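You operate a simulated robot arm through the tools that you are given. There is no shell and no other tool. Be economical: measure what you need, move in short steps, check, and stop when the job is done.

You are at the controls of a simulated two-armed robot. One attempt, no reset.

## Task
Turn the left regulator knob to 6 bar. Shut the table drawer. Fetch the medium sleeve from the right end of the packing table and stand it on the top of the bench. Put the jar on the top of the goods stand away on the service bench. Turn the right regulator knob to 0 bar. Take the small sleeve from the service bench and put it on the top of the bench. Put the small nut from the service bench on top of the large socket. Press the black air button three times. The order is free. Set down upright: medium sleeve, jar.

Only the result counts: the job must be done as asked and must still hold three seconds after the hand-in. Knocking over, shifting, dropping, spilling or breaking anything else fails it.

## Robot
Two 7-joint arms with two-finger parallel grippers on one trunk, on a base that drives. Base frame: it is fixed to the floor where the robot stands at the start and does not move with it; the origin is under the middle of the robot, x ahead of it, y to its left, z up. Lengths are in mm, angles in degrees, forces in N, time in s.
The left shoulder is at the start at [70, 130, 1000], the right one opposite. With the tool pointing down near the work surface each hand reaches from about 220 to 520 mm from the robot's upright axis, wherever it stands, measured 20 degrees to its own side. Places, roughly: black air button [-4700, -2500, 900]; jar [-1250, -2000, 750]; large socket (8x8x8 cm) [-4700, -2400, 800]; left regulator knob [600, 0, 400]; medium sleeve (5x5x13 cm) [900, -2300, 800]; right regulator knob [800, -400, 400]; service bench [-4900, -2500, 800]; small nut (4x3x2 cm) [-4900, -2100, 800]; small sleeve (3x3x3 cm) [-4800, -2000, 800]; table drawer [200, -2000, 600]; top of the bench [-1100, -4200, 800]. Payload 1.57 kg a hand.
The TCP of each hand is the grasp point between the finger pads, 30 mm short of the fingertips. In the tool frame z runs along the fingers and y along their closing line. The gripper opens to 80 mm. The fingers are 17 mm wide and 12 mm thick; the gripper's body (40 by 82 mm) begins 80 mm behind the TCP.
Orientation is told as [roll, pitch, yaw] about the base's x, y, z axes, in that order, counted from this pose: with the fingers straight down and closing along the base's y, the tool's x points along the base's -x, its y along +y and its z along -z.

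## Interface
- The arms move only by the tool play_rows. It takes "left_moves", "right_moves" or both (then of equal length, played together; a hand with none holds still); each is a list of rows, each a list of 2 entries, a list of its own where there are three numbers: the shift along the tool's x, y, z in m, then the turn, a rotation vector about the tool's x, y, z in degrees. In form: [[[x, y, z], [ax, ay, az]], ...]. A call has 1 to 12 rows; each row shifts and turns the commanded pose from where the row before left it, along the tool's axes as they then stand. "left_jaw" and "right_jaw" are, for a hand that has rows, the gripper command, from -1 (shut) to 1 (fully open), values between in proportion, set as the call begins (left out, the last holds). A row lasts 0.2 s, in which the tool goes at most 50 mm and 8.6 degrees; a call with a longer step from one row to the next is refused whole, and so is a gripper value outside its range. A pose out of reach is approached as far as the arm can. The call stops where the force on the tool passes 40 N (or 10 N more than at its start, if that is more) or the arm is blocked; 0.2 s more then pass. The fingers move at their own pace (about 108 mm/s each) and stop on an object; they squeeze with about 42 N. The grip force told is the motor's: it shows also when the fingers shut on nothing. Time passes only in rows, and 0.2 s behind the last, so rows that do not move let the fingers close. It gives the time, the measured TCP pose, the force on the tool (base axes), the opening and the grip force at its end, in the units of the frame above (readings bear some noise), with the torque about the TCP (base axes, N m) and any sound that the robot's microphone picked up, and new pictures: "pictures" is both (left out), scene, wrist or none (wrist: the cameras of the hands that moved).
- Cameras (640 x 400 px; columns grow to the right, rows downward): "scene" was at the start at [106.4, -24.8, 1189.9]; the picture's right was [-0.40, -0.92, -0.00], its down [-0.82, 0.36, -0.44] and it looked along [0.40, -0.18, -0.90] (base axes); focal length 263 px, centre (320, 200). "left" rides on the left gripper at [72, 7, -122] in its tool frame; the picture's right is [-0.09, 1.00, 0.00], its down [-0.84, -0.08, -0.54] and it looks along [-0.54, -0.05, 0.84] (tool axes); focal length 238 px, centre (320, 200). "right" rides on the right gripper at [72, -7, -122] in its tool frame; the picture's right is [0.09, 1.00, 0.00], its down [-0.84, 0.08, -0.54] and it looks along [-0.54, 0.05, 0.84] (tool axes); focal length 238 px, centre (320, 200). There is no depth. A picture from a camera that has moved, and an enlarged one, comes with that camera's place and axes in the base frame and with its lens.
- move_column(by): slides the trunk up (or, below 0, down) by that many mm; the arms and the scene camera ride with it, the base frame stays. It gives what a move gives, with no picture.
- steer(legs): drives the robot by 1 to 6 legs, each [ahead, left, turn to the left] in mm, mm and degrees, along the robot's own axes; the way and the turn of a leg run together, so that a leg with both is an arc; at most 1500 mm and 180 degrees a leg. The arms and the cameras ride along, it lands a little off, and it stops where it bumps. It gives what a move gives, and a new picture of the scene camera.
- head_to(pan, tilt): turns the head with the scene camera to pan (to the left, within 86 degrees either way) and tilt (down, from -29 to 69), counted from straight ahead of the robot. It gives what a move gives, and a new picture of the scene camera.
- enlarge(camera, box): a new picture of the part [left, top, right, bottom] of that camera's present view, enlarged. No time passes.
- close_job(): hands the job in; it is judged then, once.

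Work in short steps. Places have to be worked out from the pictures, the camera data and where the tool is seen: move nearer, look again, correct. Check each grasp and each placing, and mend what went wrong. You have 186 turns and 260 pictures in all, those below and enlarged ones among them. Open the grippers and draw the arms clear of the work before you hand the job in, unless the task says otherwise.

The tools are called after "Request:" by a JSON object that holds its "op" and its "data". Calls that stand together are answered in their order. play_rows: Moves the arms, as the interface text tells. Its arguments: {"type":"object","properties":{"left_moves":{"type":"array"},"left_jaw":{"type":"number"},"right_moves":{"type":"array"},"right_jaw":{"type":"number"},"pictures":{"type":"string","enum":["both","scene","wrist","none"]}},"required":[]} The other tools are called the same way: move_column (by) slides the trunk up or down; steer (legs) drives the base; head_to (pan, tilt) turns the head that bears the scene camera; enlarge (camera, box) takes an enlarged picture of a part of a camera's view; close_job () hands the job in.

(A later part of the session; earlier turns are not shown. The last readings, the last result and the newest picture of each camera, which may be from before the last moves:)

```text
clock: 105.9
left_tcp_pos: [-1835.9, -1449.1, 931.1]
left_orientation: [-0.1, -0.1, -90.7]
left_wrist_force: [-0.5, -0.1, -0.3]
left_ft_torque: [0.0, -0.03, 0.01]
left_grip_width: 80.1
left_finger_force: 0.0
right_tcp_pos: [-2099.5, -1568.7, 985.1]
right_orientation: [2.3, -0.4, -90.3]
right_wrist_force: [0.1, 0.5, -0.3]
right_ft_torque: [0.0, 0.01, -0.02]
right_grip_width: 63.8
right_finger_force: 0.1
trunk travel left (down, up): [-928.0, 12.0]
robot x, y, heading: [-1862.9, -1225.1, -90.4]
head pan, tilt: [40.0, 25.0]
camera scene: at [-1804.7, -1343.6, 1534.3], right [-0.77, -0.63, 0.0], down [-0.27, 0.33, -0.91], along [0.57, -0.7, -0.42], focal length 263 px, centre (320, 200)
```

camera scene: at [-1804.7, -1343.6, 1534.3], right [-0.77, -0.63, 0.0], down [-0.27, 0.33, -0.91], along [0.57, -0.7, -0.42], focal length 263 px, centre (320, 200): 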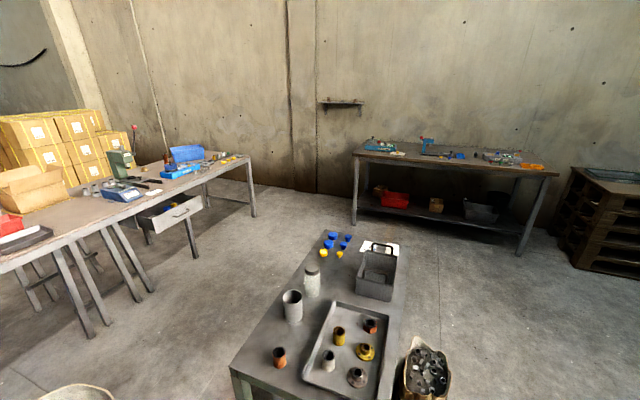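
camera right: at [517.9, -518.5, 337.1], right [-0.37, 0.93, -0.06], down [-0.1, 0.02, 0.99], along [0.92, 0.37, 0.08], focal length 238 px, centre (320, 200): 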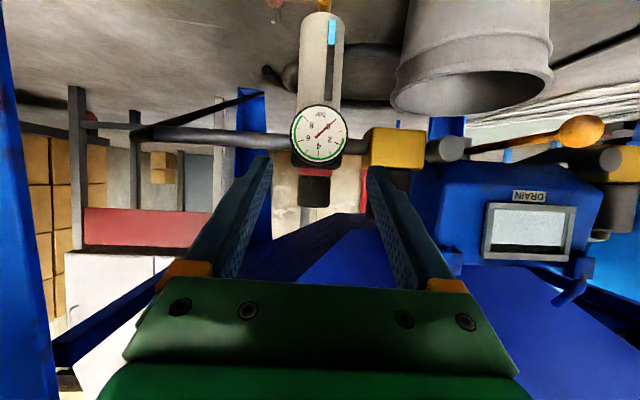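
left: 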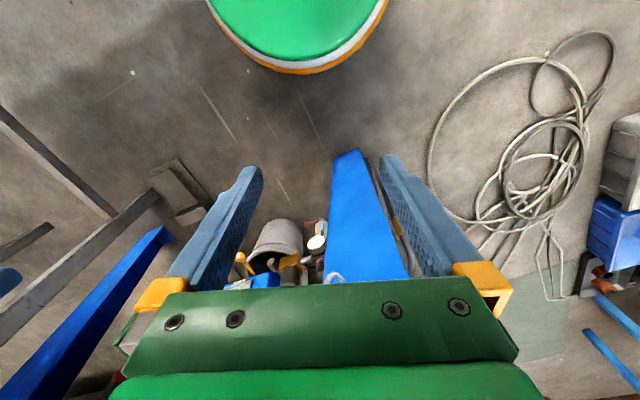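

I bumped something near the front — probably the cardboard box by the stand. I look down at it.

Request:
{"op": "head_to", "data": {"pan": 15, "tilt": 65}}

```text
clock: 107.0
left_tcp_pos: [-1835.4, -1449.8, 930.4]
left_orientation: [-0.2, 0.0, -90.7]
left_wrist_force: [-0.9, -0.1, 0.0]
left_ft_torque: [0.01, 0.01, 0.01]
left_grip_width: 80.3
left_finger_force: 0.0
right_tcp_pos: [-2101.1, -1571.7, 983.2]
right_orientation: [2.4, -0.5, -90.2]
right_wrist_force: [0.4, -0.1, -0.3]
right_ft_torque: [0.02, 0.0, 0.02]
right_grip_width: 63.9
right_finger_force: 0.0
trunk travel left (down, up): [-928.0, 12.0]
robot x, y, heading: [-1860.6, -1226.4, -90.8]
head pan, tilt: [15.0, 65.0]
camera scene: at [-1847.8, -1332.5, 1478.6], right [-0.97, -0.25, 0.0], down [-0.23, 0.88, -0.42], along [0.11, -0.41, -0.91], focal length 263 px, centre (320, 200)
```

scene: 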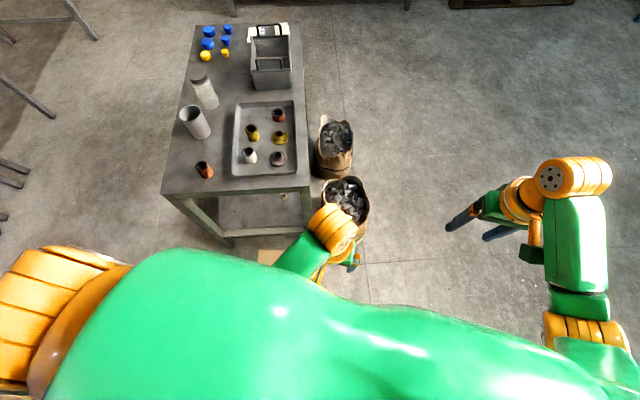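

The box's front-right corner was seen at about (−1795, −1465). I back off and check from outside whether it moved.

Request:
{"op": "steer", "data": {"legs": [[-250, 0, 0], [0, -350, 0]]}}

Request:
{"op": "head_to", "data": {"pan": 35, "tilt": 50}}

```text
clock: 110.7
left_tcp_pos: [-2180.0, -1193.3, 930.7]
left_orientation: [-0.2, -0.1, -90.9]
left_wrist_force: [0.7, 0.6, 0.1]
left_ft_torque: [-0.01, 0.0, 0.03]
left_grip_width: 79.9
left_finger_force: 0.0
right_tcp_pos: [-2446.8, -1313.9, 985.0]
right_orientation: [2.2, -0.5, -90.6]
right_wrist_force: [1.2, 0.8, 0.0]
right_ft_torque: [0.01, 0.01, -0.03]
right_grip_width: 64.3
right_finger_force: 0.0
trunk travel left (down, up): [-928.0, 12.0]
robot x, y, heading: [-2204.8, -970.4, -90.8]
head pan, tilt: [15.0, 65.0]
camera scene: at [-2191.6, -1076.8, 1478.6], right [-0.97, -0.24, 0.0], down [-0.22, 0.88, -0.42], along [0.1, -0.41, -0.91], focal length 263 px, centre (320, 200)
```

scene: 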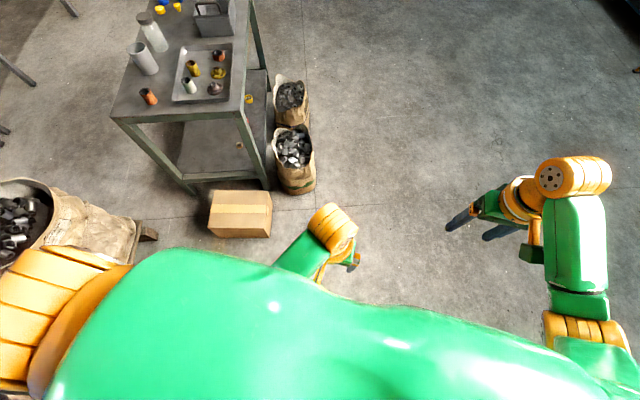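

```text
clock: 111.5
left_tcp_pos: [-2183.2, -1193.9, 931.2]
left_orientation: [-0.1, 0.0, -91.0]
left_wrist_force: [0.8, -0.3, 0.5]
left_ft_torque: [-0.02, 0.03, 0.0]
left_grip_width: 80.2
left_finger_force: 0.1
right_tcp_pos: [-2449.6, -1312.8, 984.5]
right_orientation: [2.4, -0.5, -90.6]
right_wrist_force: [0.0, 0.4, -1.2]
right_ft_torque: [0.01, 0.01, 0.0]
right_grip_width: 63.7
right_finger_force: 0.1
trunk travel left (down, up): [-928.0, 12.0]
robot x, y, heading: [-2203.3, -967.4, -90.8]
head pan, tilt: [35.0, 50.0]
camera scene: at [-2166.5, -1081.6, 1496.7], right [-0.83, -0.56, 0.0], down [-0.43, 0.64, -0.64], along [0.36, -0.53, -0.77], focal length 263 px, centre (320, 200)
```

scene: 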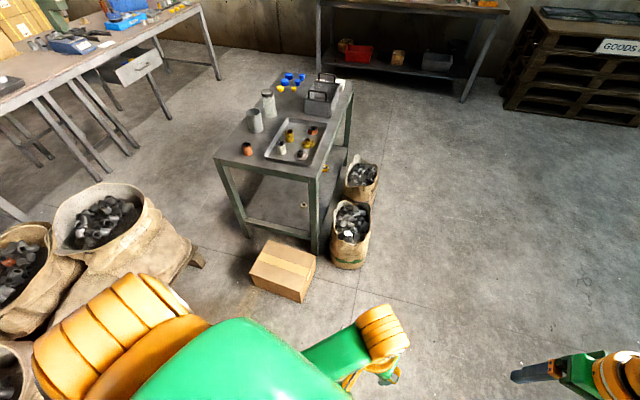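

The box appears unmoved. I shift further west (x≈−2500) to clear the paper bags, then go south and east.

Request:
{"op": "steer", "data": {"legs": [[0, -300, 0], [1450, 0, 0], [500, 0, 0], [0, 0, 90], [1000, 0, 0]]}}

Request:
{"op": "head_to", "data": {"pan": 25, "tilt": 30}}

```text
clock: 131.6
left_tcp_pos: [-1309.1, -2926.7, 931.1]
left_orientation: [-0.2, -0.1, -2.1]
left_wrist_force: [0.5, 0.6, -0.2]
left_ft_torque: [-0.02, 0.0, 0.01]
left_grip_width: 79.9
left_finger_force: 0.0
right_tcp_pos: [-1194.5, -3195.5, 984.3]
right_orientation: [2.5, -0.5, -1.6]
right_wrist_force: [0.1, 1.0, 0.8]
right_ft_torque: [0.02, 0.01, 0.0]
right_grip_width: 64.1
right_finger_force: 0.2
trunk travel left (down, up): [-928.0, 12.0]
robot x, y, heading: [-1534.6, -2945.5, -2.1]
head pan, tilt: [35.0, 50.0]
camera scene: at [-1422.2, -2907.6, 1496.8], right [0.54, -0.84, 0.0], down [-0.64, -0.42, -0.64], along [0.54, 0.35, -0.77], focal length 263 px, centre (320, 200)
```

scene: 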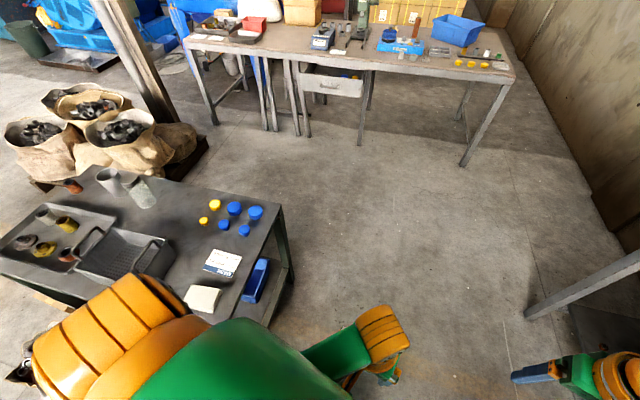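

```text
clock: 132.4
left_tcp_pos: [-1309.5, -2927.9, 930.4]
left_orientation: [0.0, 0.0, -2.0]
left_wrist_force: [0.8, 0.8, -1.3]
left_ft_torque: [0.03, 0.01, 0.01]
left_grip_width: 80.0
left_finger_force: 0.0
right_tcp_pos: [-1194.6, -3195.9, 983.9]
right_orientation: [2.4, -0.5, -1.7]
right_wrist_force: [0.5, 0.1, -0.1]
right_ft_torque: [0.02, -0.01, 0.0]
right_grip_width: 64.0
right_finger_force: 0.0
trunk travel left (down, up): [-928.0, 12.0]
robot x, y, heading: [-1533.2, -2950.0, -2.1]
head pan, tilt: [25.0, 30.0]
camera scene: at [-1402.4, -2914.4, 1526.1], right [0.39, -0.92, 0.0], down [-0.46, -0.2, -0.87], along [0.8, 0.34, -0.5], focal length 263 px, centre (320, 200)
```

scene: 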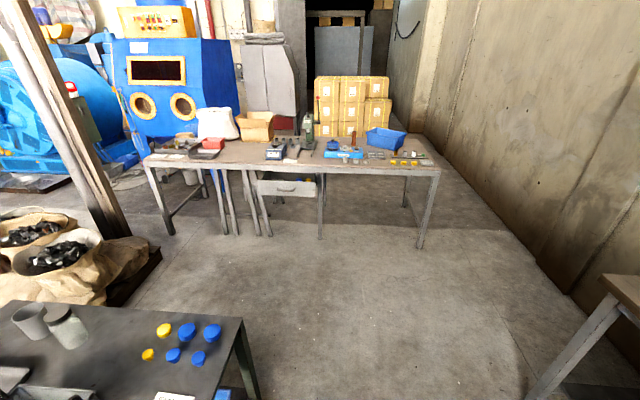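

Excellent view of the packing table's west side. I enlarge its right end and the drawer.

Request:
{"op": "enlarge", "data": {"camera": "scene", "box": [250, 100, 450, 225]}}

```text
3.20 times, centred on (350, 162) of scene
camera zoom: at [-1402.4, -2914.4, 1526.1], right [0.39, -0.92, 0.0], down [-0.46, -0.2, -0.87], along [0.8, 0.34, -0.5], focal length 841 px, centre (224, 320)
```

zoom: 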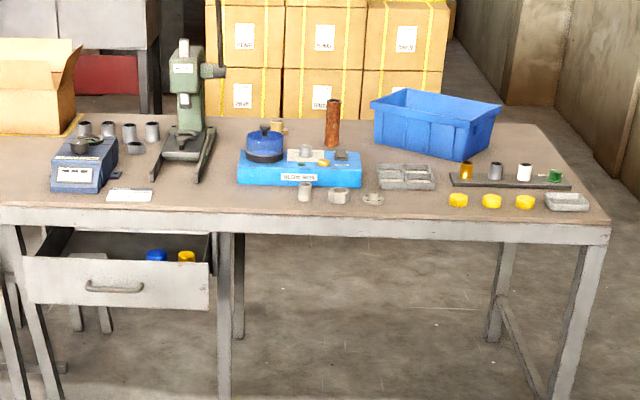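

The rusty tube at ≈(842, −2293) is the medium sleeve; the drawer front sits ≈200 mm out, handle ≈(37, −2034, 640). I drive in front of the drawer, facing square to the table (heading 19°).

Request:
{"op": "steer", "data": {"legs": [[1150, 0, 0], [0, 0, 21], [240, 918, 0]]}}

Request:
{"op": "head_to", "data": {"pan": -20, "tilt": 50}}

```text
clock: 144.0
left_tcp_pos: [-245.2, -1943.8, 930.6]
left_orientation: [0.0, -0.1, 18.6]
left_wrist_force: [-0.8, -0.3, -0.6]
left_ft_torque: [0.03, 0.0, -0.01]
left_grip_width: 80.0
left_finger_force: 0.1
right_tcp_pos: [-44.0, -2153.5, 984.4]
right_orientation: [2.4, -0.5, 19.1]
right_wrist_force: [-0.4, -0.5, -0.4]
right_ft_torque: [0.01, 0.0, 0.0]
right_grip_width: 64.0
right_finger_force: 0.0
trunk travel left (down, up): [-928.0, 12.0]
robot x, y, heading: [-449.3, -2041.5, 18.4]
head pan, tilt: [25.0, 30.0]
camera scene: at [-337.2, -1964.1, 1526.3], right [0.69, -0.72, 0.0], down [-0.36, -0.34, -0.87], along [0.63, 0.6, -0.5], focal length 263 px, centre (320, 200)
```

scene: 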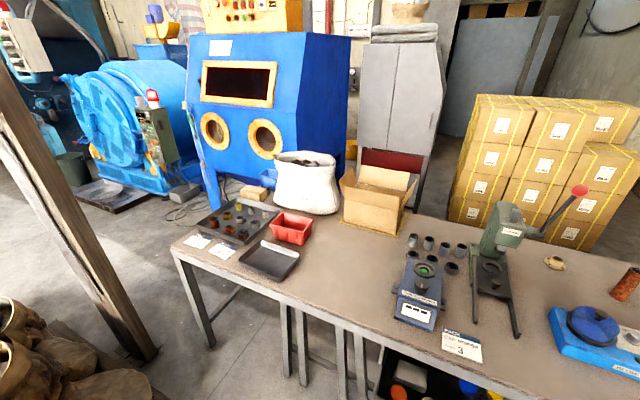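

```text
clock: 145.1
left_tcp_pos: [-245.5, -1942.3, 930.0]
left_orientation: [-0.1, 0.0, 18.6]
left_wrist_force: [-0.6, 1.3, 0.9]
left_ft_torque: [0.01, 0.03, 0.0]
left_grip_width: 79.9
left_finger_force: 0.0
right_tcp_pos: [-42.6, -2152.2, 984.6]
right_orientation: [2.4, -0.5, 19.2]
right_wrist_force: [-0.2, -0.2, 0.3]
right_ft_torque: [0.03, 0.01, 0.01]
right_grip_width: 64.0
right_finger_force: 0.1
trunk travel left (down, up): [-928.0, 12.0]
robot x, y, heading: [-445.1, -2040.2, 18.7]
head pan, tilt: [-20.0, 50.0]
camera scene: at [-325.8, -2027.2, 1496.7], right [-0.02, -1.0, 0.0], down [-0.77, 0.02, -0.64], along [0.64, -0.01, -0.77], focal length 263 px, centre (320, 200)
```

scene: 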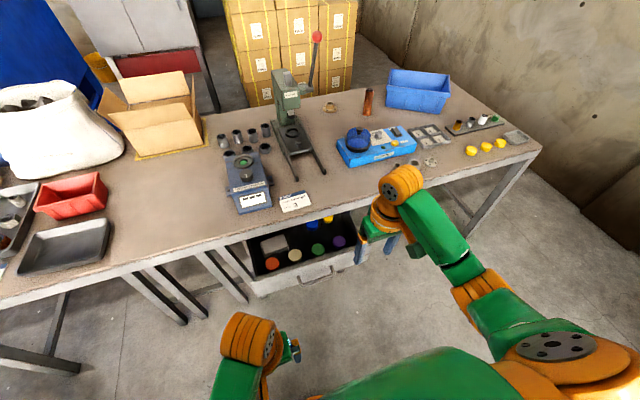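

Drawer front is ≈120 mm ahead of the hand. I close the right jaws, move it 95 mm left to the drawer's middle, and lower the trunk so that the fingers come to handle height.

Request:
{"op": "play_rows", "data": {"right_moves": [[[0, 0.024, 0], [-1, 0, 0]], [[0, 0.024, 0], [-1, 0, 0]], [[0, 0.024, 0], [0, 0, 0]], [[0, 0.023, 0], [0, 0, 0]]], "right_jaw": -1, "pictures": "none"}}

Request:
{"op": "move_column", "data": {"by": -330}}

Request:
{"op": "head_to", "data": {"pan": -22, "tilt": 55}}

```text
clock: 146.1
left_tcp_pos: [-246.4, -1940.8, 930.1]
left_orientation: [-0.2, -0.1, 18.7]
left_wrist_force: [-0.7, 0.1, 0.6]
left_ft_torque: [0.0, -0.03, 0.0]
left_grip_width: 79.9
left_finger_force: 0.1
right_tcp_pos: [-73.8, -2061.9, 991.2]
right_orientation: [4.2, -0.4, 19.1]
right_wrist_force: [-0.1, 0.0, -0.8]
right_ft_torque: [0.03, 0.0, -0.01]
right_grip_width: 0.0
right_finger_force: 21.4
trunk travel left (down, up): [-928.0, 12.0]
robot x, y, heading: [-451.9, -2042.4, 18.6]
head pan, tilt: [-20.0, 50.0]
```

```text
clock: 149.3
left_tcp_pos: [-245.2, -1942.8, 599.5]
left_orientation: [0.0, 0.0, 18.6]
left_wrist_force: [0.2, -0.8, 0.5]
left_ft_torque: [0.02, -0.01, 0.03]
left_grip_width: 80.0
left_finger_force: 0.0
right_tcp_pos: [-72.9, -2063.5, 660.6]
right_orientation: [4.3, -0.5, 19.1]
right_wrist_force: [0.9, 0.1, 0.2]
right_ft_torque: [-0.03, 0.03, 0.03]
right_grip_width: 0.1
right_finger_force: 21.5
trunk travel left (down, up): [-598.0, 342.0]
robot x, y, heading: [-451.1, -2039.9, 18.5]
head pan, tilt: [-20.0, 50.0]
```

```text
clock: 150.0
left_tcp_pos: [-245.4, -1942.8, 601.0]
left_orientation: [-0.2, -0.1, 18.6]
left_wrist_force: [0.1, -0.2, 0.3]
left_ft_torque: [0.01, 0.03, 0.0]
left_grip_width: 79.9
left_finger_force: 0.1
right_tcp_pos: [-73.6, -2062.8, 661.1]
right_orientation: [4.5, -0.5, 19.2]
right_wrist_force: [0.1, -0.5, 0.2]
right_ft_torque: [0.0, -0.05, 0.04]
right_grip_width: 0.0
right_finger_force: 21.6
trunk travel left (down, up): [-598.0, 342.0]
robot x, y, heading: [-447.5, -2042.2, 18.6]
head pan, tilt: [-22.0, 55.0]
camera scene: at [-330.8, -2029.6, 1160.2], right [-0.06, -1.0, 0.0], down [-0.82, 0.05, -0.57], along [0.57, -0.03, -0.82], focal length 263 px, centre (320, 200)
```

scene: 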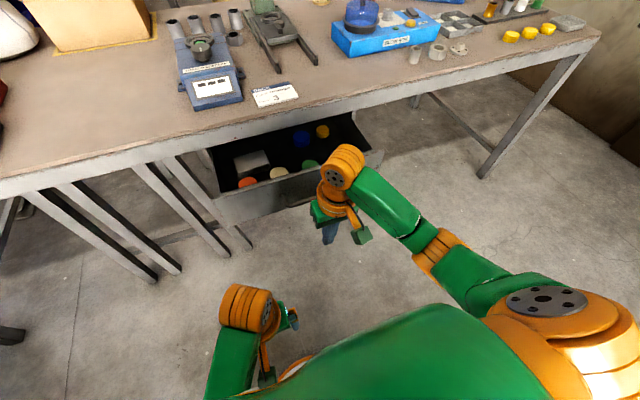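

The hand is in line with the drawer's middle. I pitch the fingers 45° forward so that fingertips push under the table edge, then advance.

Request:
{"op": "play_rows", "data": {"right_moves": [[[0, 0, 0], [0, -7.5, 0]], [[0, 0, 0], [0, -7.5, 0]], [[0, 0, 0], [0, -7.5, 0]], [[0, 0, 0], [0, -7.5, 0]], [[0, 0, 0], [0, -7.5, 0]], [[0, 0, 0], [0, -7.5, 0]], [[-0.0283, 0, 0.0283], [0, 0, 0]], [[-0.0283, 0, 0.0283], [0, 0, 0]]], "pictures": "both"}}

```text
clock: 151.8
left_tcp_pos: [-244.9, -1942.8, 600.5]
left_orientation: [-0.1, 0.0, 18.6]
left_wrist_force: [0.1, -0.3, -0.2]
left_ft_torque: [0.01, 0.02, 0.03]
left_grip_width: 79.9
left_finger_force: 0.1
right_tcp_pos: [3.6, -2037.6, 660.0]
right_orientation: [6.3, -45.3, 14.7]
right_wrist_force: [1.3, 0.1, 0.7]
right_ft_torque: [-0.02, 0.0, 0.04]
right_grip_width: 0.0
right_finger_force: 21.6
trunk travel left (down, up): [-598.0, 342.0]
robot x, y, heading: [-451.8, -2042.5, 18.7]
head pan, tilt: [-22.0, 55.0]
camera scene: at [-330.3, -2029.3, 1160.1], right [-0.06, -1.0, 0.0], down [-0.82, 0.05, -0.57], along [0.57, -0.03, -0.82], focal length 263 px, centre (320, 200)
camera right: at [-122.6, -2089.3, 692.0], right [-0.39, 0.92, 0.01], down [0.19, 0.07, 0.98], along [0.9, 0.38, -0.2], focal length 238 px, centre (320, 200)
```

scene: 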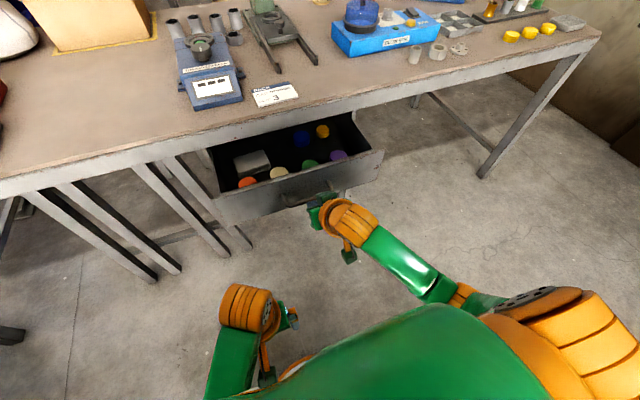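
right: 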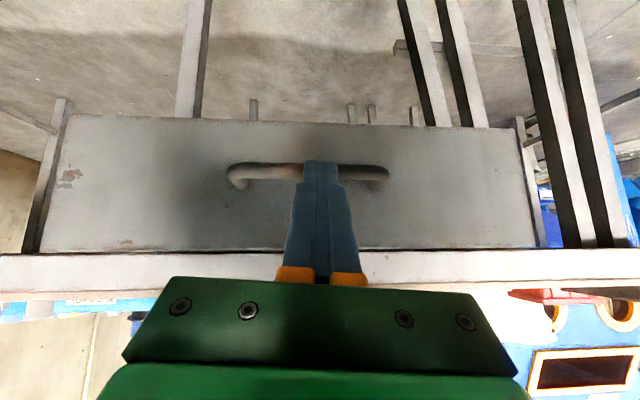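

The fingertips are at the handle, centred. I push 100 mm with the arm.

Request:
{"op": "play_rows", "data": {"right_moves": [[[-0.0177, 0, 0.0177], [0, 0, 0]], [[-0.0177, 0, 0.0177], [0, 0, 0]], [[-0.0177, 0, 0.0177], [0, 0, 0]], [[-0.0177, 0, 0.0177], [0, 0, 0]]], "pictures": "scene"}}

```text
clock: 152.8
left_tcp_pos: [-243.9, -1941.7, 600.0]
left_orientation: [0.0, 0.1, 18.5]
left_wrist_force: [0.7, 0.1, -0.1]
left_ft_torque: [0.01, 0.04, 0.02]
left_grip_width: 80.0
left_finger_force: 0.0
right_tcp_pos: [99.1, -2004.2, 662.0]
right_orientation: [6.1, -45.2, 14.7]
right_wrist_force: [-0.8, -0.1, -0.3]
right_ft_torque: [-0.02, 0.01, 0.01]
right_grip_width: 0.0
right_finger_force: 21.6
trunk travel left (down, up): [-598.0, 342.0]
robot x, y, heading: [-446.6, -2043.2, 18.5]
head pan, tilt: [-22.0, 55.0]
camera scene: at [-329.9, -2029.0, 1160.0], right [-0.06, -1.0, 0.0], down [-0.82, 0.05, -0.57], along [0.57, -0.03, -0.82], focal length 263 px, centre (320, 200)
```

scene: 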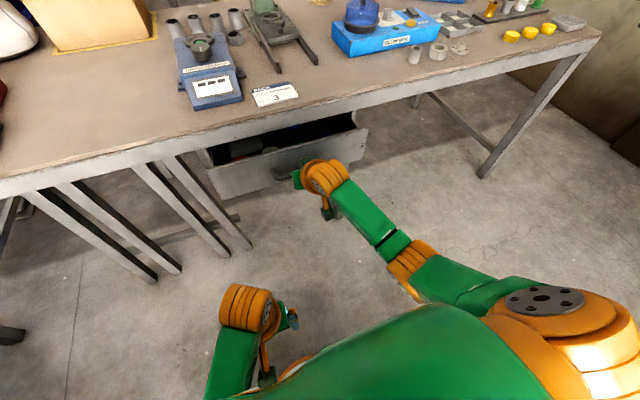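

The drawer slides easily. I push on another 100 mm, then look.

Request:
{"op": "play_rows", "data": {"right_moves": [[[-0.0177, 0, 0.0177], [0, 0, 0]], [[-0.0177, 0, 0.0177], [0, 0, 0]], [[-0.0177, 0, 0.0177], [0, 0, 0]], [[-0.0177, 0, 0.0177], [0, 0, 0]]], "pictures": "both"}}

```text
clock: 153.8
left_tcp_pos: [-245.2, -1942.2, 600.9]
left_orientation: [0.0, 0.0, 18.7]
left_wrist_force: [-1.0, -0.2, -0.4]
left_ft_torque: [0.0, 0.01, 0.01]
left_grip_width: 79.8
left_finger_force: 0.0
right_tcp_pos: [175.0, -1976.4, 664.9]
right_orientation: [6.2, -45.6, 14.8]
right_wrist_force: [-0.6, 1.2, -0.1]
right_ft_torque: [0.0, 0.01, 0.02]
right_grip_width: 0.0
right_finger_force: 21.4
right hand out of reach, approached as far as the arm can: row 4
trunk travel left (down, up): [-598.0, 342.0]
robot x, y, heading: [-448.7, -2040.6, 18.8]
head pan, tilt: [-22.0, 55.0]
camera scene: at [-330.7, -2029.8, 1160.2], right [-0.06, -1.0, 0.0], down [-0.82, 0.05, -0.57], along [0.57, -0.03, -0.82], focal length 263 px, centre (320, 200)
camera right: at [49.7, -2028.0, 696.6], right [-0.39, 0.92, 0.01], down [0.19, 0.07, 0.98], along [0.9, 0.38, -0.2], focal length 238 px, centre (320, 200)
```

scene: 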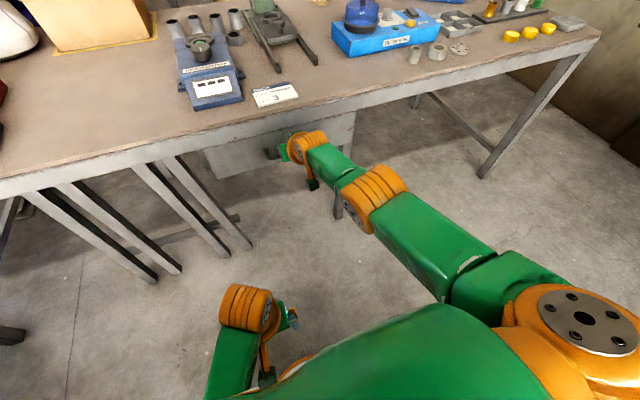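
right: 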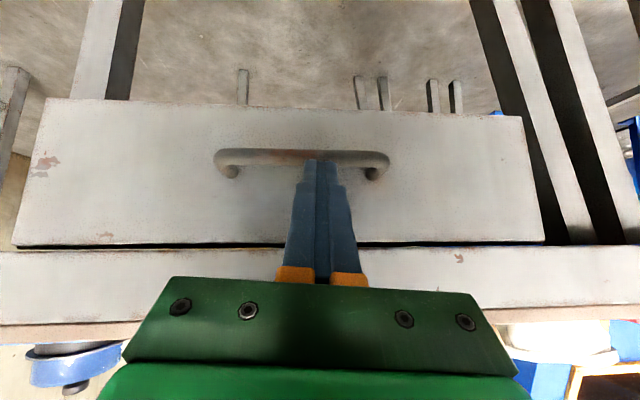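

The drawer is nearly shut; the arm is at its limit, so I finish the push with the base in a short drive.

Request:
{"op": "steer", "data": {"legs": [[60, 0, 0]]}}

Request:
{"op": "enlarge", "data": {"camera": "right", "box": [0, 0, 640, 400]}}

```text
clock: 154.7
left_tcp_pos: [-209.4, -1930.1, 602.0]
left_orientation: [-0.2, -0.4, 18.5]
left_wrist_force: [-0.1, 0.1, -0.7]
left_ft_torque: [-0.02, -0.03, -0.01]
left_grip_width: 80.2
left_finger_force: 0.0
right_tcp_pos: [205.3, -1967.0, 664.0]
right_orientation: [6.2, -44.6, 14.7]
right_wrist_force: [-13.1, -3.4, 5.5]
right_ft_torque: [-0.05, 0.05, -0.01]
right_grip_width: 0.0
right_finger_force: 21.6
trunk travel left (down, up): [-598.0, 342.0]
robot x, y, heading: [-413.2, -2026.3, 18.7]
head pan, tilt: [-22.0, 55.0]
stopped in leg 1: the force on the tool passed its limit at 170 N (the readings are from after the stop); the commanded pose is now the measured one
camera scene: at [-299.5, -2018.7, 1160.7], right [-0.06, -1.0, 0.0], down [-0.81, 0.05, -0.58], along [0.58, -0.03, -0.82], focal length 263 px, centre (320, 200)
```

scene: 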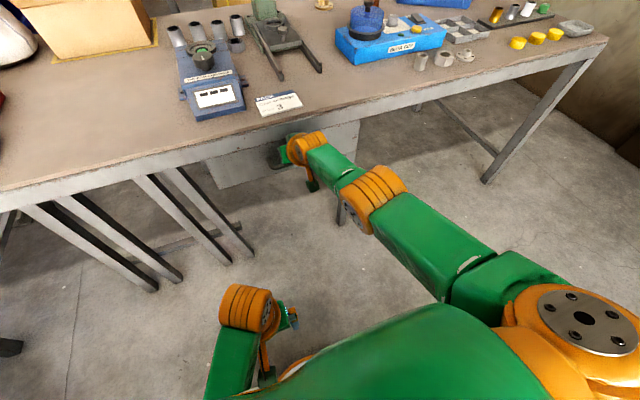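

```text
1.00 times, centred on (320, 200) of right (not enlarged: the box is as wide or as high as the picture)
camera zoom: at [80.1, -2017.6, 697.2], right [-0.39, 0.92, 0.01], down [0.2, 0.07, 0.98], along [0.9, 0.38, -0.21], focal length 238 px, centre (320, 200)
```

zoom: 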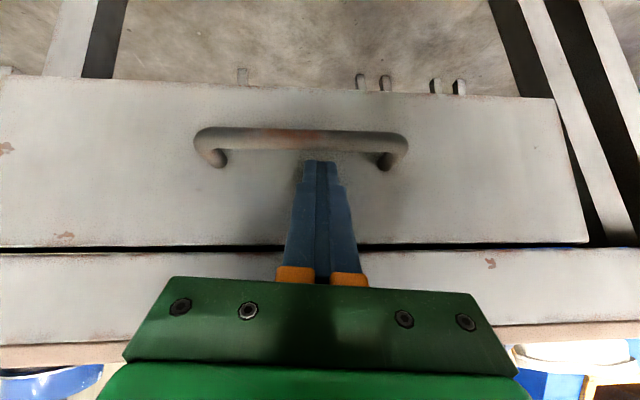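

A firm stop was reached. I draw the hand back and check the drawer's seating.

Request:
{"op": "play_rows", "data": {"right_moves": [[[0.0283, 0, -0.0283], [0, 0, 0]], [[0.0283, 0, -0.0283], [0, 0, 0]], [[0.0283, 0, -0.0283], [0, 0, 0]], [[0.0283, 0, -0.0283], [0, 0, 0]]], "pictures": "both"}}

```text
clock: 155.1
left_tcp_pos: [-209.8, -1931.3, 600.4]
left_orientation: [0.0, -0.4, 18.7]
left_wrist_force: [-0.4, -0.1, -0.3]
left_ft_torque: [0.03, 0.0, 0.0]
left_grip_width: 80.1
left_finger_force: 0.1
right_tcp_pos: [198.0, -1975.2, 651.5]
right_orientation: [5.9, -43.5, 14.2]
right_wrist_force: [-0.2, 0.5, 0.7]
right_ft_torque: [-0.05, 0.08, -0.02]
right_grip_width: 0.0
right_finger_force: 21.2
trunk travel left (down, up): [-598.0, 342.0]
robot x, y, heading: [-413.1, -2028.2, 18.5]
head pan, tilt: [-22.0, 55.0]
stopped in row 1 (right hand): the force on the tool passed its limit at 112 N (the readings are from after the stop); the commanded pose is now the measured one
camera scene: at [-296.2, -2018.2, 1160.2], right [-0.06, -1.0, 0.0], down [-0.82, 0.05, -0.57], along [0.57, -0.03, -0.82], focal length 263 px, centre (320, 200)
camera right: at [71.0, -2024.8, 688.3], right [-0.38, 0.93, 0.01], down [0.22, 0.08, 0.97], along [0.9, 0.37, -0.23], focal length 238 px, centre (320, 200)
```

scene: 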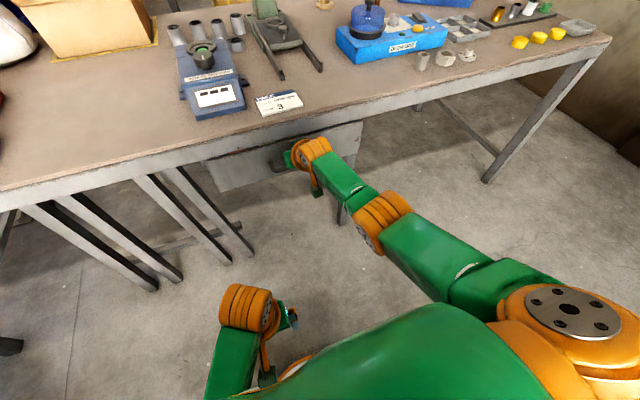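
right: 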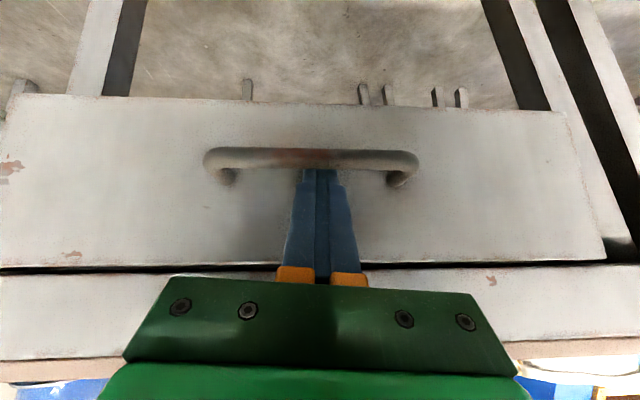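

The tips slipped in behind the handle bar, so pulling straight back caught it. I withdraw along the finger axis instead.

Request:
{"op": "play_rows", "data": {"right_moves": [[[0, 0, -0.02], [0, 0, 0]], [[0, 0, -0.03], [0, 0, 0]], [[0, 0, -0.03], [0, 0, 0]]], "pictures": "wrist"}}

```text
clock: 155.9
left_tcp_pos: [-208.4, -1930.2, 600.3]
left_orientation: [0.0, -0.2, 18.7]
left_wrist_force: [-0.3, 0.4, -0.3]
left_ft_torque: [-0.01, -0.01, 0.0]
left_grip_width: 80.0
left_finger_force: 0.0
right_tcp_pos: [147.7, -1996.7, 708.4]
right_orientation: [5.9, -43.1, 14.1]
right_wrist_force: [-0.5, 0.4, -0.4]
right_ft_torque: [-0.03, -0.02, 0.01]
right_grip_width: 0.1
right_finger_force: 21.1
trunk travel left (down, up): [-598.0, 342.0]
robot x, y, heading: [-416.2, -2030.7, 18.8]
head pan, tilt: [-22.0, 55.0]
camera right: at [20.4, -2045.6, 745.1], right [-0.37, 0.93, 0.01], down [0.22, 0.08, 0.97], along [0.9, 0.37, -0.24], focal length 238 px, centre (320, 200)
```

right: 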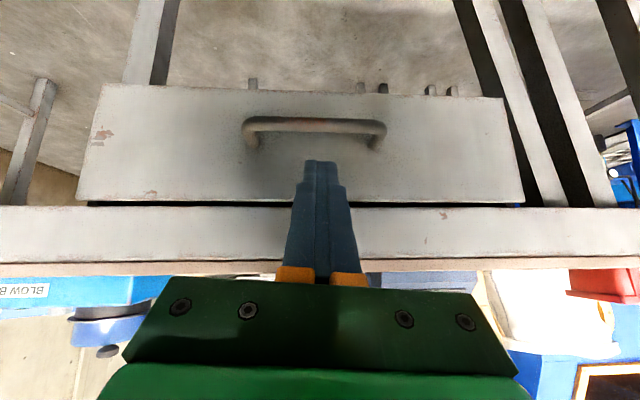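

Clear of the handle. I lower the tips between handle and top rim of the drawer front and push again to seat it.

Request:
{"op": "play_rows", "data": {"right_moves": [[[0.0145, 0, 0.0155], [0, 0, 0]], [[-0.0177, 0, 0.0177], [0, 0, 0]], [[-0.0177, 0, 0.0177], [0, 0, 0]]], "pictures": "none"}}

Request:
{"op": "steer", "data": {"legs": [[50, 0, 0]]}}

Request:
{"op": "enlarge", "data": {"camera": "right", "box": [0, 0, 640, 400]}}

```text
clock: 156.7
left_tcp_pos: [-207.9, -1930.0, 600.1]
left_orientation: [-0.2, -0.1, 18.6]
left_wrist_force: [-0.8, -1.0, -0.8]
left_ft_torque: [0.01, 0.03, 0.0]
left_grip_width: 79.8
left_finger_force: 0.1
right_tcp_pos: [194.7, -1979.6, 684.5]
right_orientation: [5.8, -43.2, 14.2]
right_wrist_force: [0.4, 0.4, -0.1]
right_ft_torque: [0.0, 0.01, 0.0]
right_grip_width: 0.0
right_finger_force: 21.2
trunk travel left (down, up): [-598.0, 342.0]
robot x, y, heading: [-415.2, -2029.2, 18.4]
head pan, tilt: [-22.0, 55.0]
```

```text
clock: 157.5
left_tcp_pos: [-186.3, -1922.7, 602.0]
left_orientation: [-0.2, -0.6, 18.5]
left_wrist_force: [-0.9, 0.3, 0.3]
left_ft_torque: [0.04, -0.01, -0.02]
left_grip_width: 80.0
left_finger_force: 0.1
right_tcp_pos: [209.5, -1975.1, 683.0]
right_orientation: [5.7, -42.4, 14.2]
right_wrist_force: [-18.3, -5.2, 7.3]
right_ft_torque: [-0.05, 0.07, 0.03]
right_grip_width: 0.0
right_finger_force: 22.1
trunk travel left (down, up): [-598.0, 342.0]
robot x, y, heading: [-392.3, -2019.3, 18.6]
head pan, tilt: [-22.0, 55.0]
stopped in leg 1: the force on the tool passed its limit at 141 N (the readings are from after the stop); the commanded pose is now the measured one
camera scene: at [-277.7, -2011.3, 1161.0], right [-0.06, -1.0, 0.0], down [-0.81, 0.05, -0.58], along [0.58, -0.03, -0.82], focal length 263 px, centre (320, 200)
```

scene: 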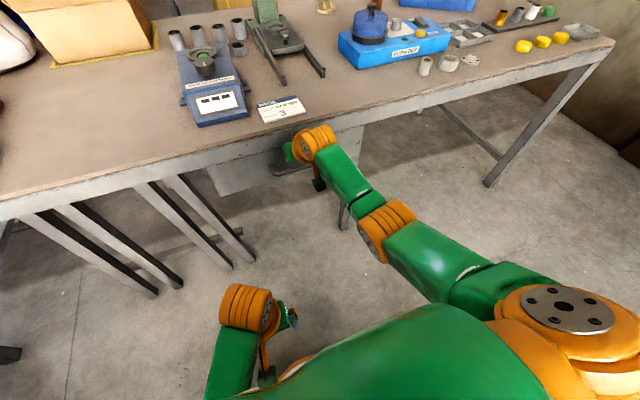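

```text
1.00 times, centred on (320, 200) of right (not enlarged: the box is as wide or as high as the picture)
camera zoom: at [84.3, -2023.9, 723.1], right [-0.37, 0.93, 0.01], down [0.24, 0.08, 0.97], along [0.9, 0.36, -0.25], focal length 238 px, centre (320, 200)
```

zoom: 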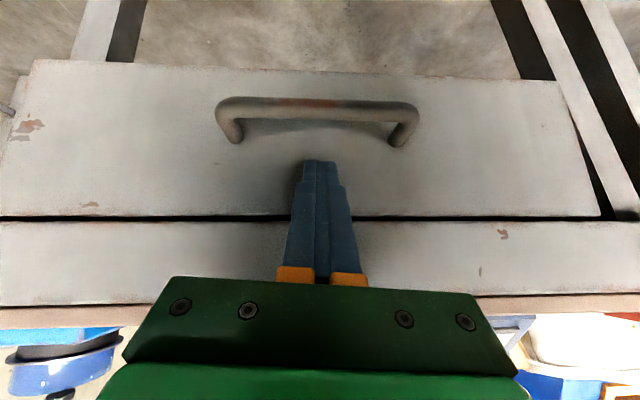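

Hard stop again with drawer flush to the apron: shut. I retract, then restore the hand and raise the trunk.

Request:
{"op": "play_rows", "data": {"right_moves": [[[0, 0, -0.03], [0, 0, 0]], [[0.0, 0, -0.03], [0, 0, 0]], [[0.03, 0, -0.03], [0, 0, 0]], [[0.03, 0, -0.03], [0, 0, 0]], [[0.03, 0, -0.03], [0, 0, 0]]], "pictures": "none"}}

Request:
{"op": "steer", "data": {"legs": [[-250, 0, 0]]}}

Request:
{"op": "enlarge", "data": {"camera": "right", "box": [0, 0, 640, 400]}}

```text
clock: 158.7
left_tcp_pos: [-183.3, -1921.5, 601.5]
left_orientation: [0.0, -0.2, 18.6]
left_wrist_force: [-0.5, -0.1, 0.3]
left_ft_torque: [0.01, -0.01, 0.01]
left_grip_width: 80.2
left_finger_force: 0.0
right_tcp_pos: [55.5, -2030.0, 731.8]
right_orientation: [5.8, -42.1, 14.0]
right_wrist_force: [0.6, -0.8, -0.6]
right_ft_torque: [0.03, -0.03, -0.02]
right_grip_width: 0.1
right_finger_force: 21.4
trunk travel left (down, up): [-598.0, 342.0]
robot x, y, heading: [-389.8, -2019.5, 18.2]
head pan, tilt: [-22.0, 55.0]
```

```text
clock: 160.6
left_tcp_pos: [-416.4, -2000.8, 599.9]
left_orientation: [0.0, -0.2, 18.5]
left_wrist_force: [-0.3, -0.9, -0.4]
left_ft_torque: [-0.03, 0.0, 0.01]
left_grip_width: 80.3
left_finger_force: 0.1
right_tcp_pos: [-177.2, -2108.1, 731.9]
right_orientation: [5.8, -42.1, 14.1]
right_wrist_force: [-0.4, 0.4, -0.7]
right_ft_torque: [0.0, -0.01, -0.02]
right_grip_width: 0.0
right_finger_force: 21.6
trunk travel left (down, up): [-598.0, 342.0]
robot x, y, heading: [-620.3, -2102.4, 18.3]
head pan, tilt: [-22.0, 55.0]
camera scene: at [-504.0, -2087.8, 1160.2], right [-0.06, -1.0, 0.0], down [-0.82, 0.05, -0.57], along [0.57, -0.04, -0.82], focal length 263 px, centre (320, 200)
```

scene: 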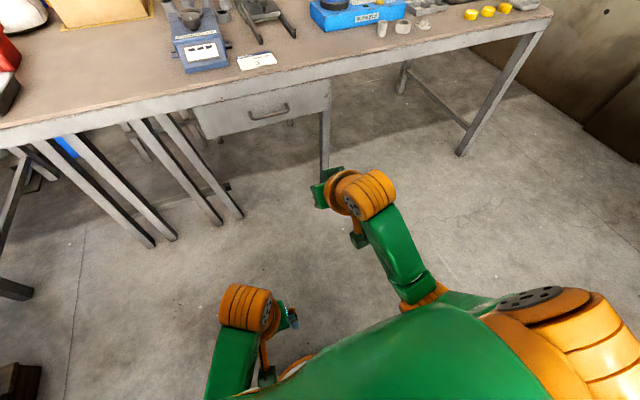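

```text
1.00 times, centred on (320, 200) of right (not enlarged: the box is as wide or as high as the picture)
camera zoom: at [-302.8, -2157.1, 772.2], right [-0.37, 0.93, 0.01], down [0.24, 0.08, 0.97], along [0.9, 0.36, -0.25], focal length 238 px, centre (320, 200)
```

zoom: 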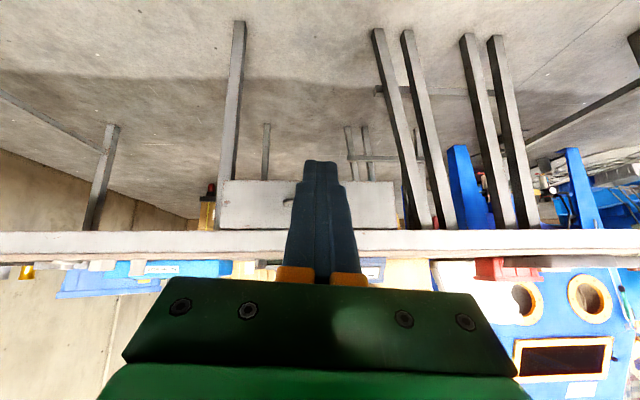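

Drawer is shut. Now the medium sleeve: raise the trunk 220, shift right 510 and ahead 470 to stand before it.

Request:
{"op": "move_column", "data": {"by": 220}}

Request:
{"op": "steer", "data": {"legs": [[0, -510, 0.7], [470, 0, 0]]}}

Request:
{"op": "head_to", "data": {"pan": -15, "tilt": 40}}

```text
clock: 162.9
left_tcp_pos: [-417.6, -1999.8, 819.9]
left_orientation: [0.0, -0.2, 18.6]
left_wrist_force: [0.1, 0.4, 0.5]
left_ft_torque: [-0.03, -0.02, -0.02]
left_grip_width: 80.0
left_finger_force: 0.0
right_tcp_pos: [-177.6, -2106.8, 952.6]
right_orientation: [5.8, -42.1, 14.0]
right_wrist_force: [0.1, -0.8, -0.1]
right_ft_torque: [0.0, 0.02, -0.02]
right_grip_width: 0.2
right_finger_force: 21.7
trunk travel left (down, up): [-818.0, 122.0]
robot x, y, heading: [-622.5, -2097.6, 18.4]
head pan, tilt: [-22.0, 55.0]
```

```text
clock: 168.3
left_tcp_pos: [192.7, -2330.6, 821.1]
left_orientation: [-0.1, -0.2, 19.4]
left_wrist_force: [-0.5, 0.4, -0.4]
left_ft_torque: [0.0, 0.01, -0.01]
left_grip_width: 80.0
left_finger_force: 0.0
right_tcp_pos: [432.6, -2434.7, 952.0]
right_orientation: [5.7, -42.1, 14.9]
right_wrist_force: [0.2, -0.2, 0.2]
right_ft_torque: [-0.02, 0.03, -0.01]
right_grip_width: 0.1
right_finger_force: 20.7
trunk travel left (down, up): [-818.0, 122.0]
robot x, y, heading: [-14.6, -2433.4, 19.2]
head pan, tilt: [-22.0, 55.0]
camera scene: at [106.3, -2419.3, 1380.3], right [-0.05, -1.0, 0.0], down [-0.82, 0.04, -0.57], along [0.57, -0.03, -0.82], focal length 263 px, centre (320, 200)
```

scene: 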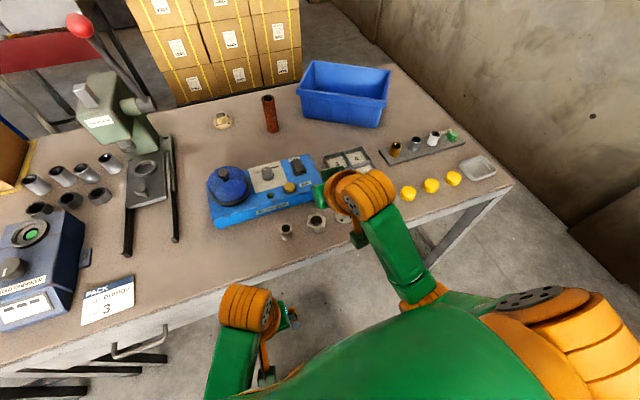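

```text
clock: 169.1
left_tcp_pos: [193.6, -2330.4, 821.0]
left_orientation: [-0.1, -0.2, 19.3]
left_wrist_force: [-0.4, 0.3, -0.3]
left_ft_torque: [0.04, -0.03, -0.02]
left_grip_width: 80.1
left_finger_force: 0.1
right_tcp_pos: [433.7, -2434.1, 952.6]
right_orientation: [5.8, -42.1, 14.9]
right_wrist_force: [-0.6, -0.1, -0.2]
right_ft_torque: [0.0, 0.0, -0.05]
right_grip_width: 0.0
right_finger_force: 21.1
trunk travel left (down, up): [-818.0, 122.0]
robot x, y, heading: [-11.4, -2434.8, 19.3]
head pan, tilt: [-15.0, 40.0]
camera scene: at [120.3, -2409.2, 1400.8], right [0.07, -1.0, 0.0], down [-0.64, -0.05, -0.77], along [0.76, 0.06, -0.64], focal length 263 px, centre (320, 200)
```

scene: 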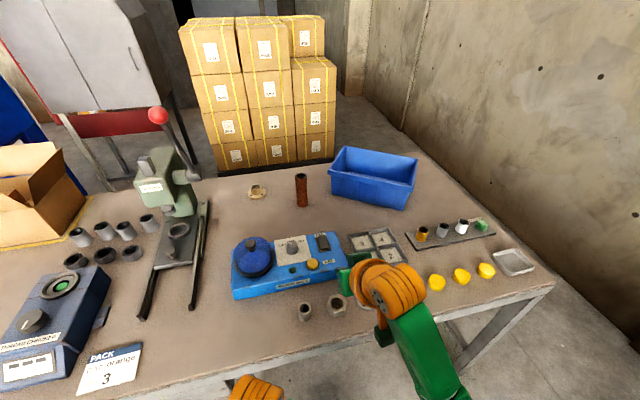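

Sleeve base ≈(847, −2286), tabletop ≈755, so its top ≈885. Before going nearer, I level the right hand to pitch −60°, open it, and lift the left hand out of the way.

Request:
{"op": "play_rows", "data": {"right_moves": [[[0, 0, 0], [5.8, 0, 0]], [[0, 0, 0], [0, -6, 0]], [[0, 0, 0], [0, -6, 0]], [[0, 0, 0], [0, -6, 0]], [[0, 0, 0], [-3.5, 0, -2]]], "left_moves": [[[0, 0, -0.04], [0, 0, 0]], [[0, 0, -0.04], [0, 0, 0]], [[0, 0, -0.04], [0, 0, 0]], [[0, 0, -0.04], [0, 0, 0]], [[0, 0, 0], [0, 0, 0]]], "right_jaw": 1, "pictures": "none"}}

Request:
{"op": "steer", "data": {"legs": [[170, 0, 0]]}}

Request:
{"op": "enlarge", "data": {"camera": "right", "box": [0, 0, 640, 400]}}

```text
clock: 169.5
left_tcp_pos: [168.0, -2266.5, 821.3]
left_orientation: [11.9, -0.7, 16.6]
left_wrist_force: [0.7, 0.7, -0.3]
left_ft_torque: [0.01, -0.03, -0.01]
left_grip_width: 80.4
left_finger_force: 0.0
left hand out of reach, approached as far as the arm can: row 1, 2
right_tcp_pos: [433.2, -2432.8, 953.2]
right_orientation: [0.5, -42.5, 15.0]
right_wrist_force: [-0.5, -0.6, -0.3]
right_ft_torque: [0.0, -0.03, 0.03]
right_grip_width: 80.3
right_finger_force: 0.0
trunk travel left (down, up): [-818.0, 122.0]
robot x, y, heading: [-11.8, -2432.1, 19.5]
head pan, tilt: [-15.0, 40.0]
stopped in row 2 (left hand): the arm was blocked; the commanded pose is now the measured one
```

```text
clock: 171.0
left_tcp_pos: [328.1, -2212.0, 821.4]
left_orientation: [12.1, -0.9, 16.5]
left_wrist_force: [0.0, 0.2, -0.6]
left_ft_torque: [0.0, 0.01, -0.02]
left_grip_width: 80.3
left_finger_force: 0.0
right_tcp_pos: [593.5, -2380.5, 953.3]
right_orientation: [0.6, -42.5, 14.6]
right_wrist_force: [0.7, -0.2, 0.8]
right_ft_torque: [-0.04, 0.0, -0.02]
right_grip_width: 79.8
right_finger_force: 0.0
trunk travel left (down, up): [-818.0, 122.0]
robot x, y, heading: [148.4, -2372.6, 19.0]
head pan, tilt: [-15.0, 40.0]
camera scene: at [278.5, -2354.6, 1401.2], right [0.07, -1.0, 0.0], down [-0.64, -0.05, -0.77], along [0.77, 0.05, -0.64], focal length 263 px, centre (320, 200)
```

scene: 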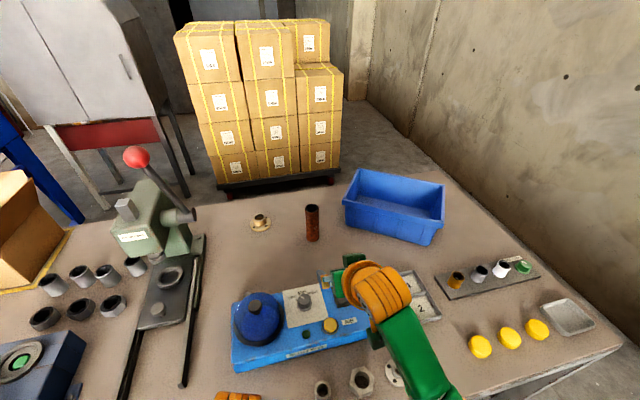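

```text
1.00 times, centred on (320, 200) of right (not enlarged: the box is as wide or as high as the picture)
camera zoom: at [464.8, -2420.2, 993.0], right [-0.33, 0.94, -0.05], down [0.22, 0.13, 0.97], along [0.92, 0.3, -0.25], focal length 238 px, centre (320, 200)
```

zoom: 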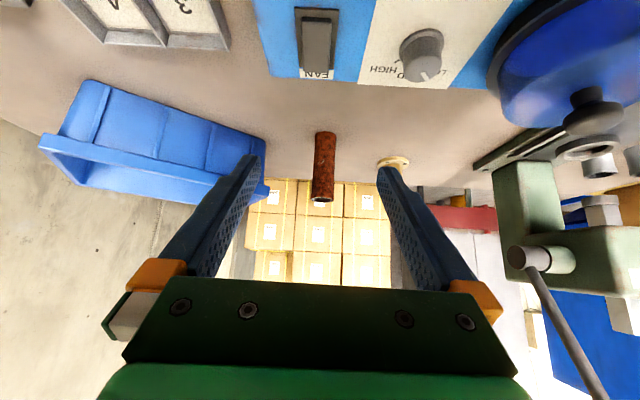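

All cameras agree: sleeve base at (851, −2293, 755), top z≈888. I set pitch −60°, yaw 19°, and go to the pre-grasp point behind and above it.

Request:
{"op": "play_rows", "data": {"right_moves": [[[0, 0, 0], [0, -6, 0]], [[0, 0, 0], [0, -6, 0]], [[0, 0, 0], [0, -6, 0]], [[0, 0, 0], [-3.5, 0, -2]], [[-0.0125, 0, 0.0332], [0, 0, 0]], [[-0.0125, 0, 0.0332], [0, 0, 0]], [[-0.0125, 0, 0.0332], [0, 0, 0]], [[-0.0125, 0, 0.0332], [0, 0, 0]]], "pictures": "both"}}

```text
clock: 172.8
left_tcp_pos: [330.9, -2210.8, 820.3]
left_orientation: [12.1, -0.6, 16.5]
left_wrist_force: [0.7, 0.2, -0.3]
left_ft_torque: [0.04, -0.02, 0.02]
left_grip_width: 80.0
left_finger_force: 0.1
right_tcp_pos: [730.1, -2332.7, 930.3]
right_orientation: [0.8, -60.3, 18.5]
right_wrist_force: [0.1, -0.4, 0.0]
right_ft_torque: [0.0, -0.01, 0.02]
right_grip_width: 80.0
right_finger_force: 0.1
trunk travel left (down, up): [-818.0, 122.0]
robot x, y, heading: [148.6, -2379.2, 19.0]
head pan, tilt: [-15.0, 40.0]
camera scene: at [282.7, -2352.8, 1400.7], right [0.07, -1.0, 0.0], down [-0.64, -0.05, -0.77], along [0.76, 0.05, -0.64], focal length 263 px, centre (320, 200)
camera right: at [599.0, -2383.1, 926.8], right [-0.37, 0.93, -0.07], down [-0.08, 0.05, 1.0], along [0.93, 0.37, 0.05], focal length 238 px, centre (320, 200)
```

scene: 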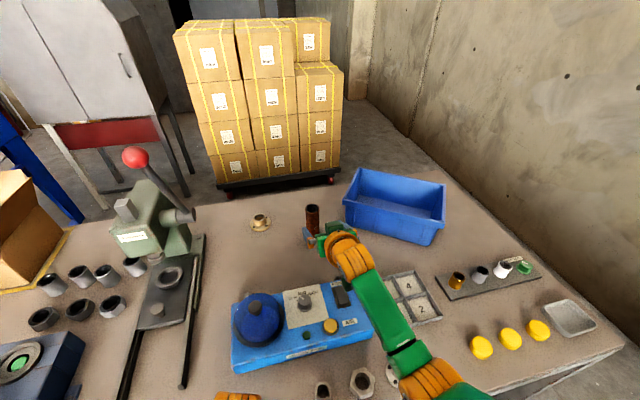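
right: 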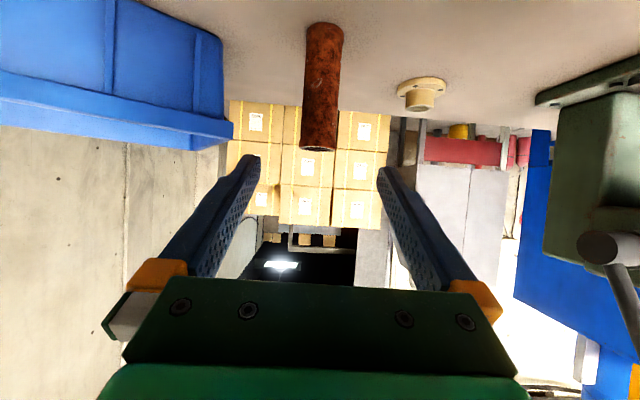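

Aligned. I slide in 148 mm along the finger axis around the sleeve.

Request:
{"op": "play_rows", "data": {"right_moves": [[[0, 0, 0.0296], [0, 0, 0]], [[0, 0, 0.0296], [0, 0, 0]], [[0, 0, 0.0296], [0, 0, 0]], [[0, 0, 0.0296], [0, 0, 0]], [[0, 0, 0.0296], [0, 0, 0]]], "pictures": "both"}}

```text
clock: 174.0
left_tcp_pos: [331.3, -2212.0, 820.6]
left_orientation: [12.3, -0.7, 16.4]
left_wrist_force: [-0.1, -1.4, 0.4]
left_ft_torque: [0.0, -0.01, -0.01]
left_grip_width: 80.0
left_finger_force: 0.0
right_tcp_pos: [794.0, -2313.3, 889.3]
right_orientation: [0.9, -60.5, 18.4]
right_wrist_force: [-0.6, 1.1, -0.6]
right_ft_torque: [0.02, -0.03, 0.02]
right_grip_width: 79.8
right_finger_force: 0.1
right hand out of reach, approached as far as the arm can: row 3, 4, 5
trunk travel left (down, up): [-818.0, 122.0]
robot x, y, heading: [150.5, -2376.4, 19.0]
head pan, tilt: [-15.0, 40.0]
camera scene: at [281.2, -2353.5, 1400.9], right [0.07, -1.0, 0.0], down [-0.64, -0.05, -0.77], along [0.76, 0.05, -0.64], focal length 263 px, centre (320, 200)
camera right: at [663.2, -2363.5, 885.8], right [-0.37, 0.93, -0.07], down [-0.08, 0.05, 1.0], along [0.93, 0.37, 0.06], focal length 238 px, centre (320, 200)
```

scene: 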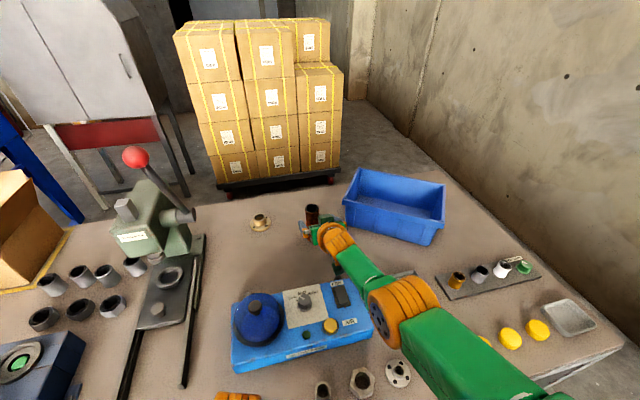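
right: 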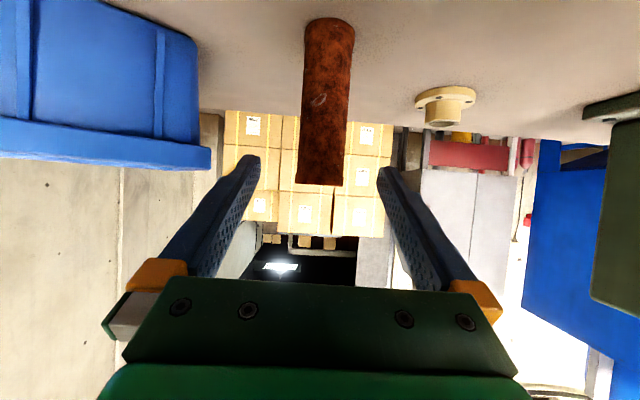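

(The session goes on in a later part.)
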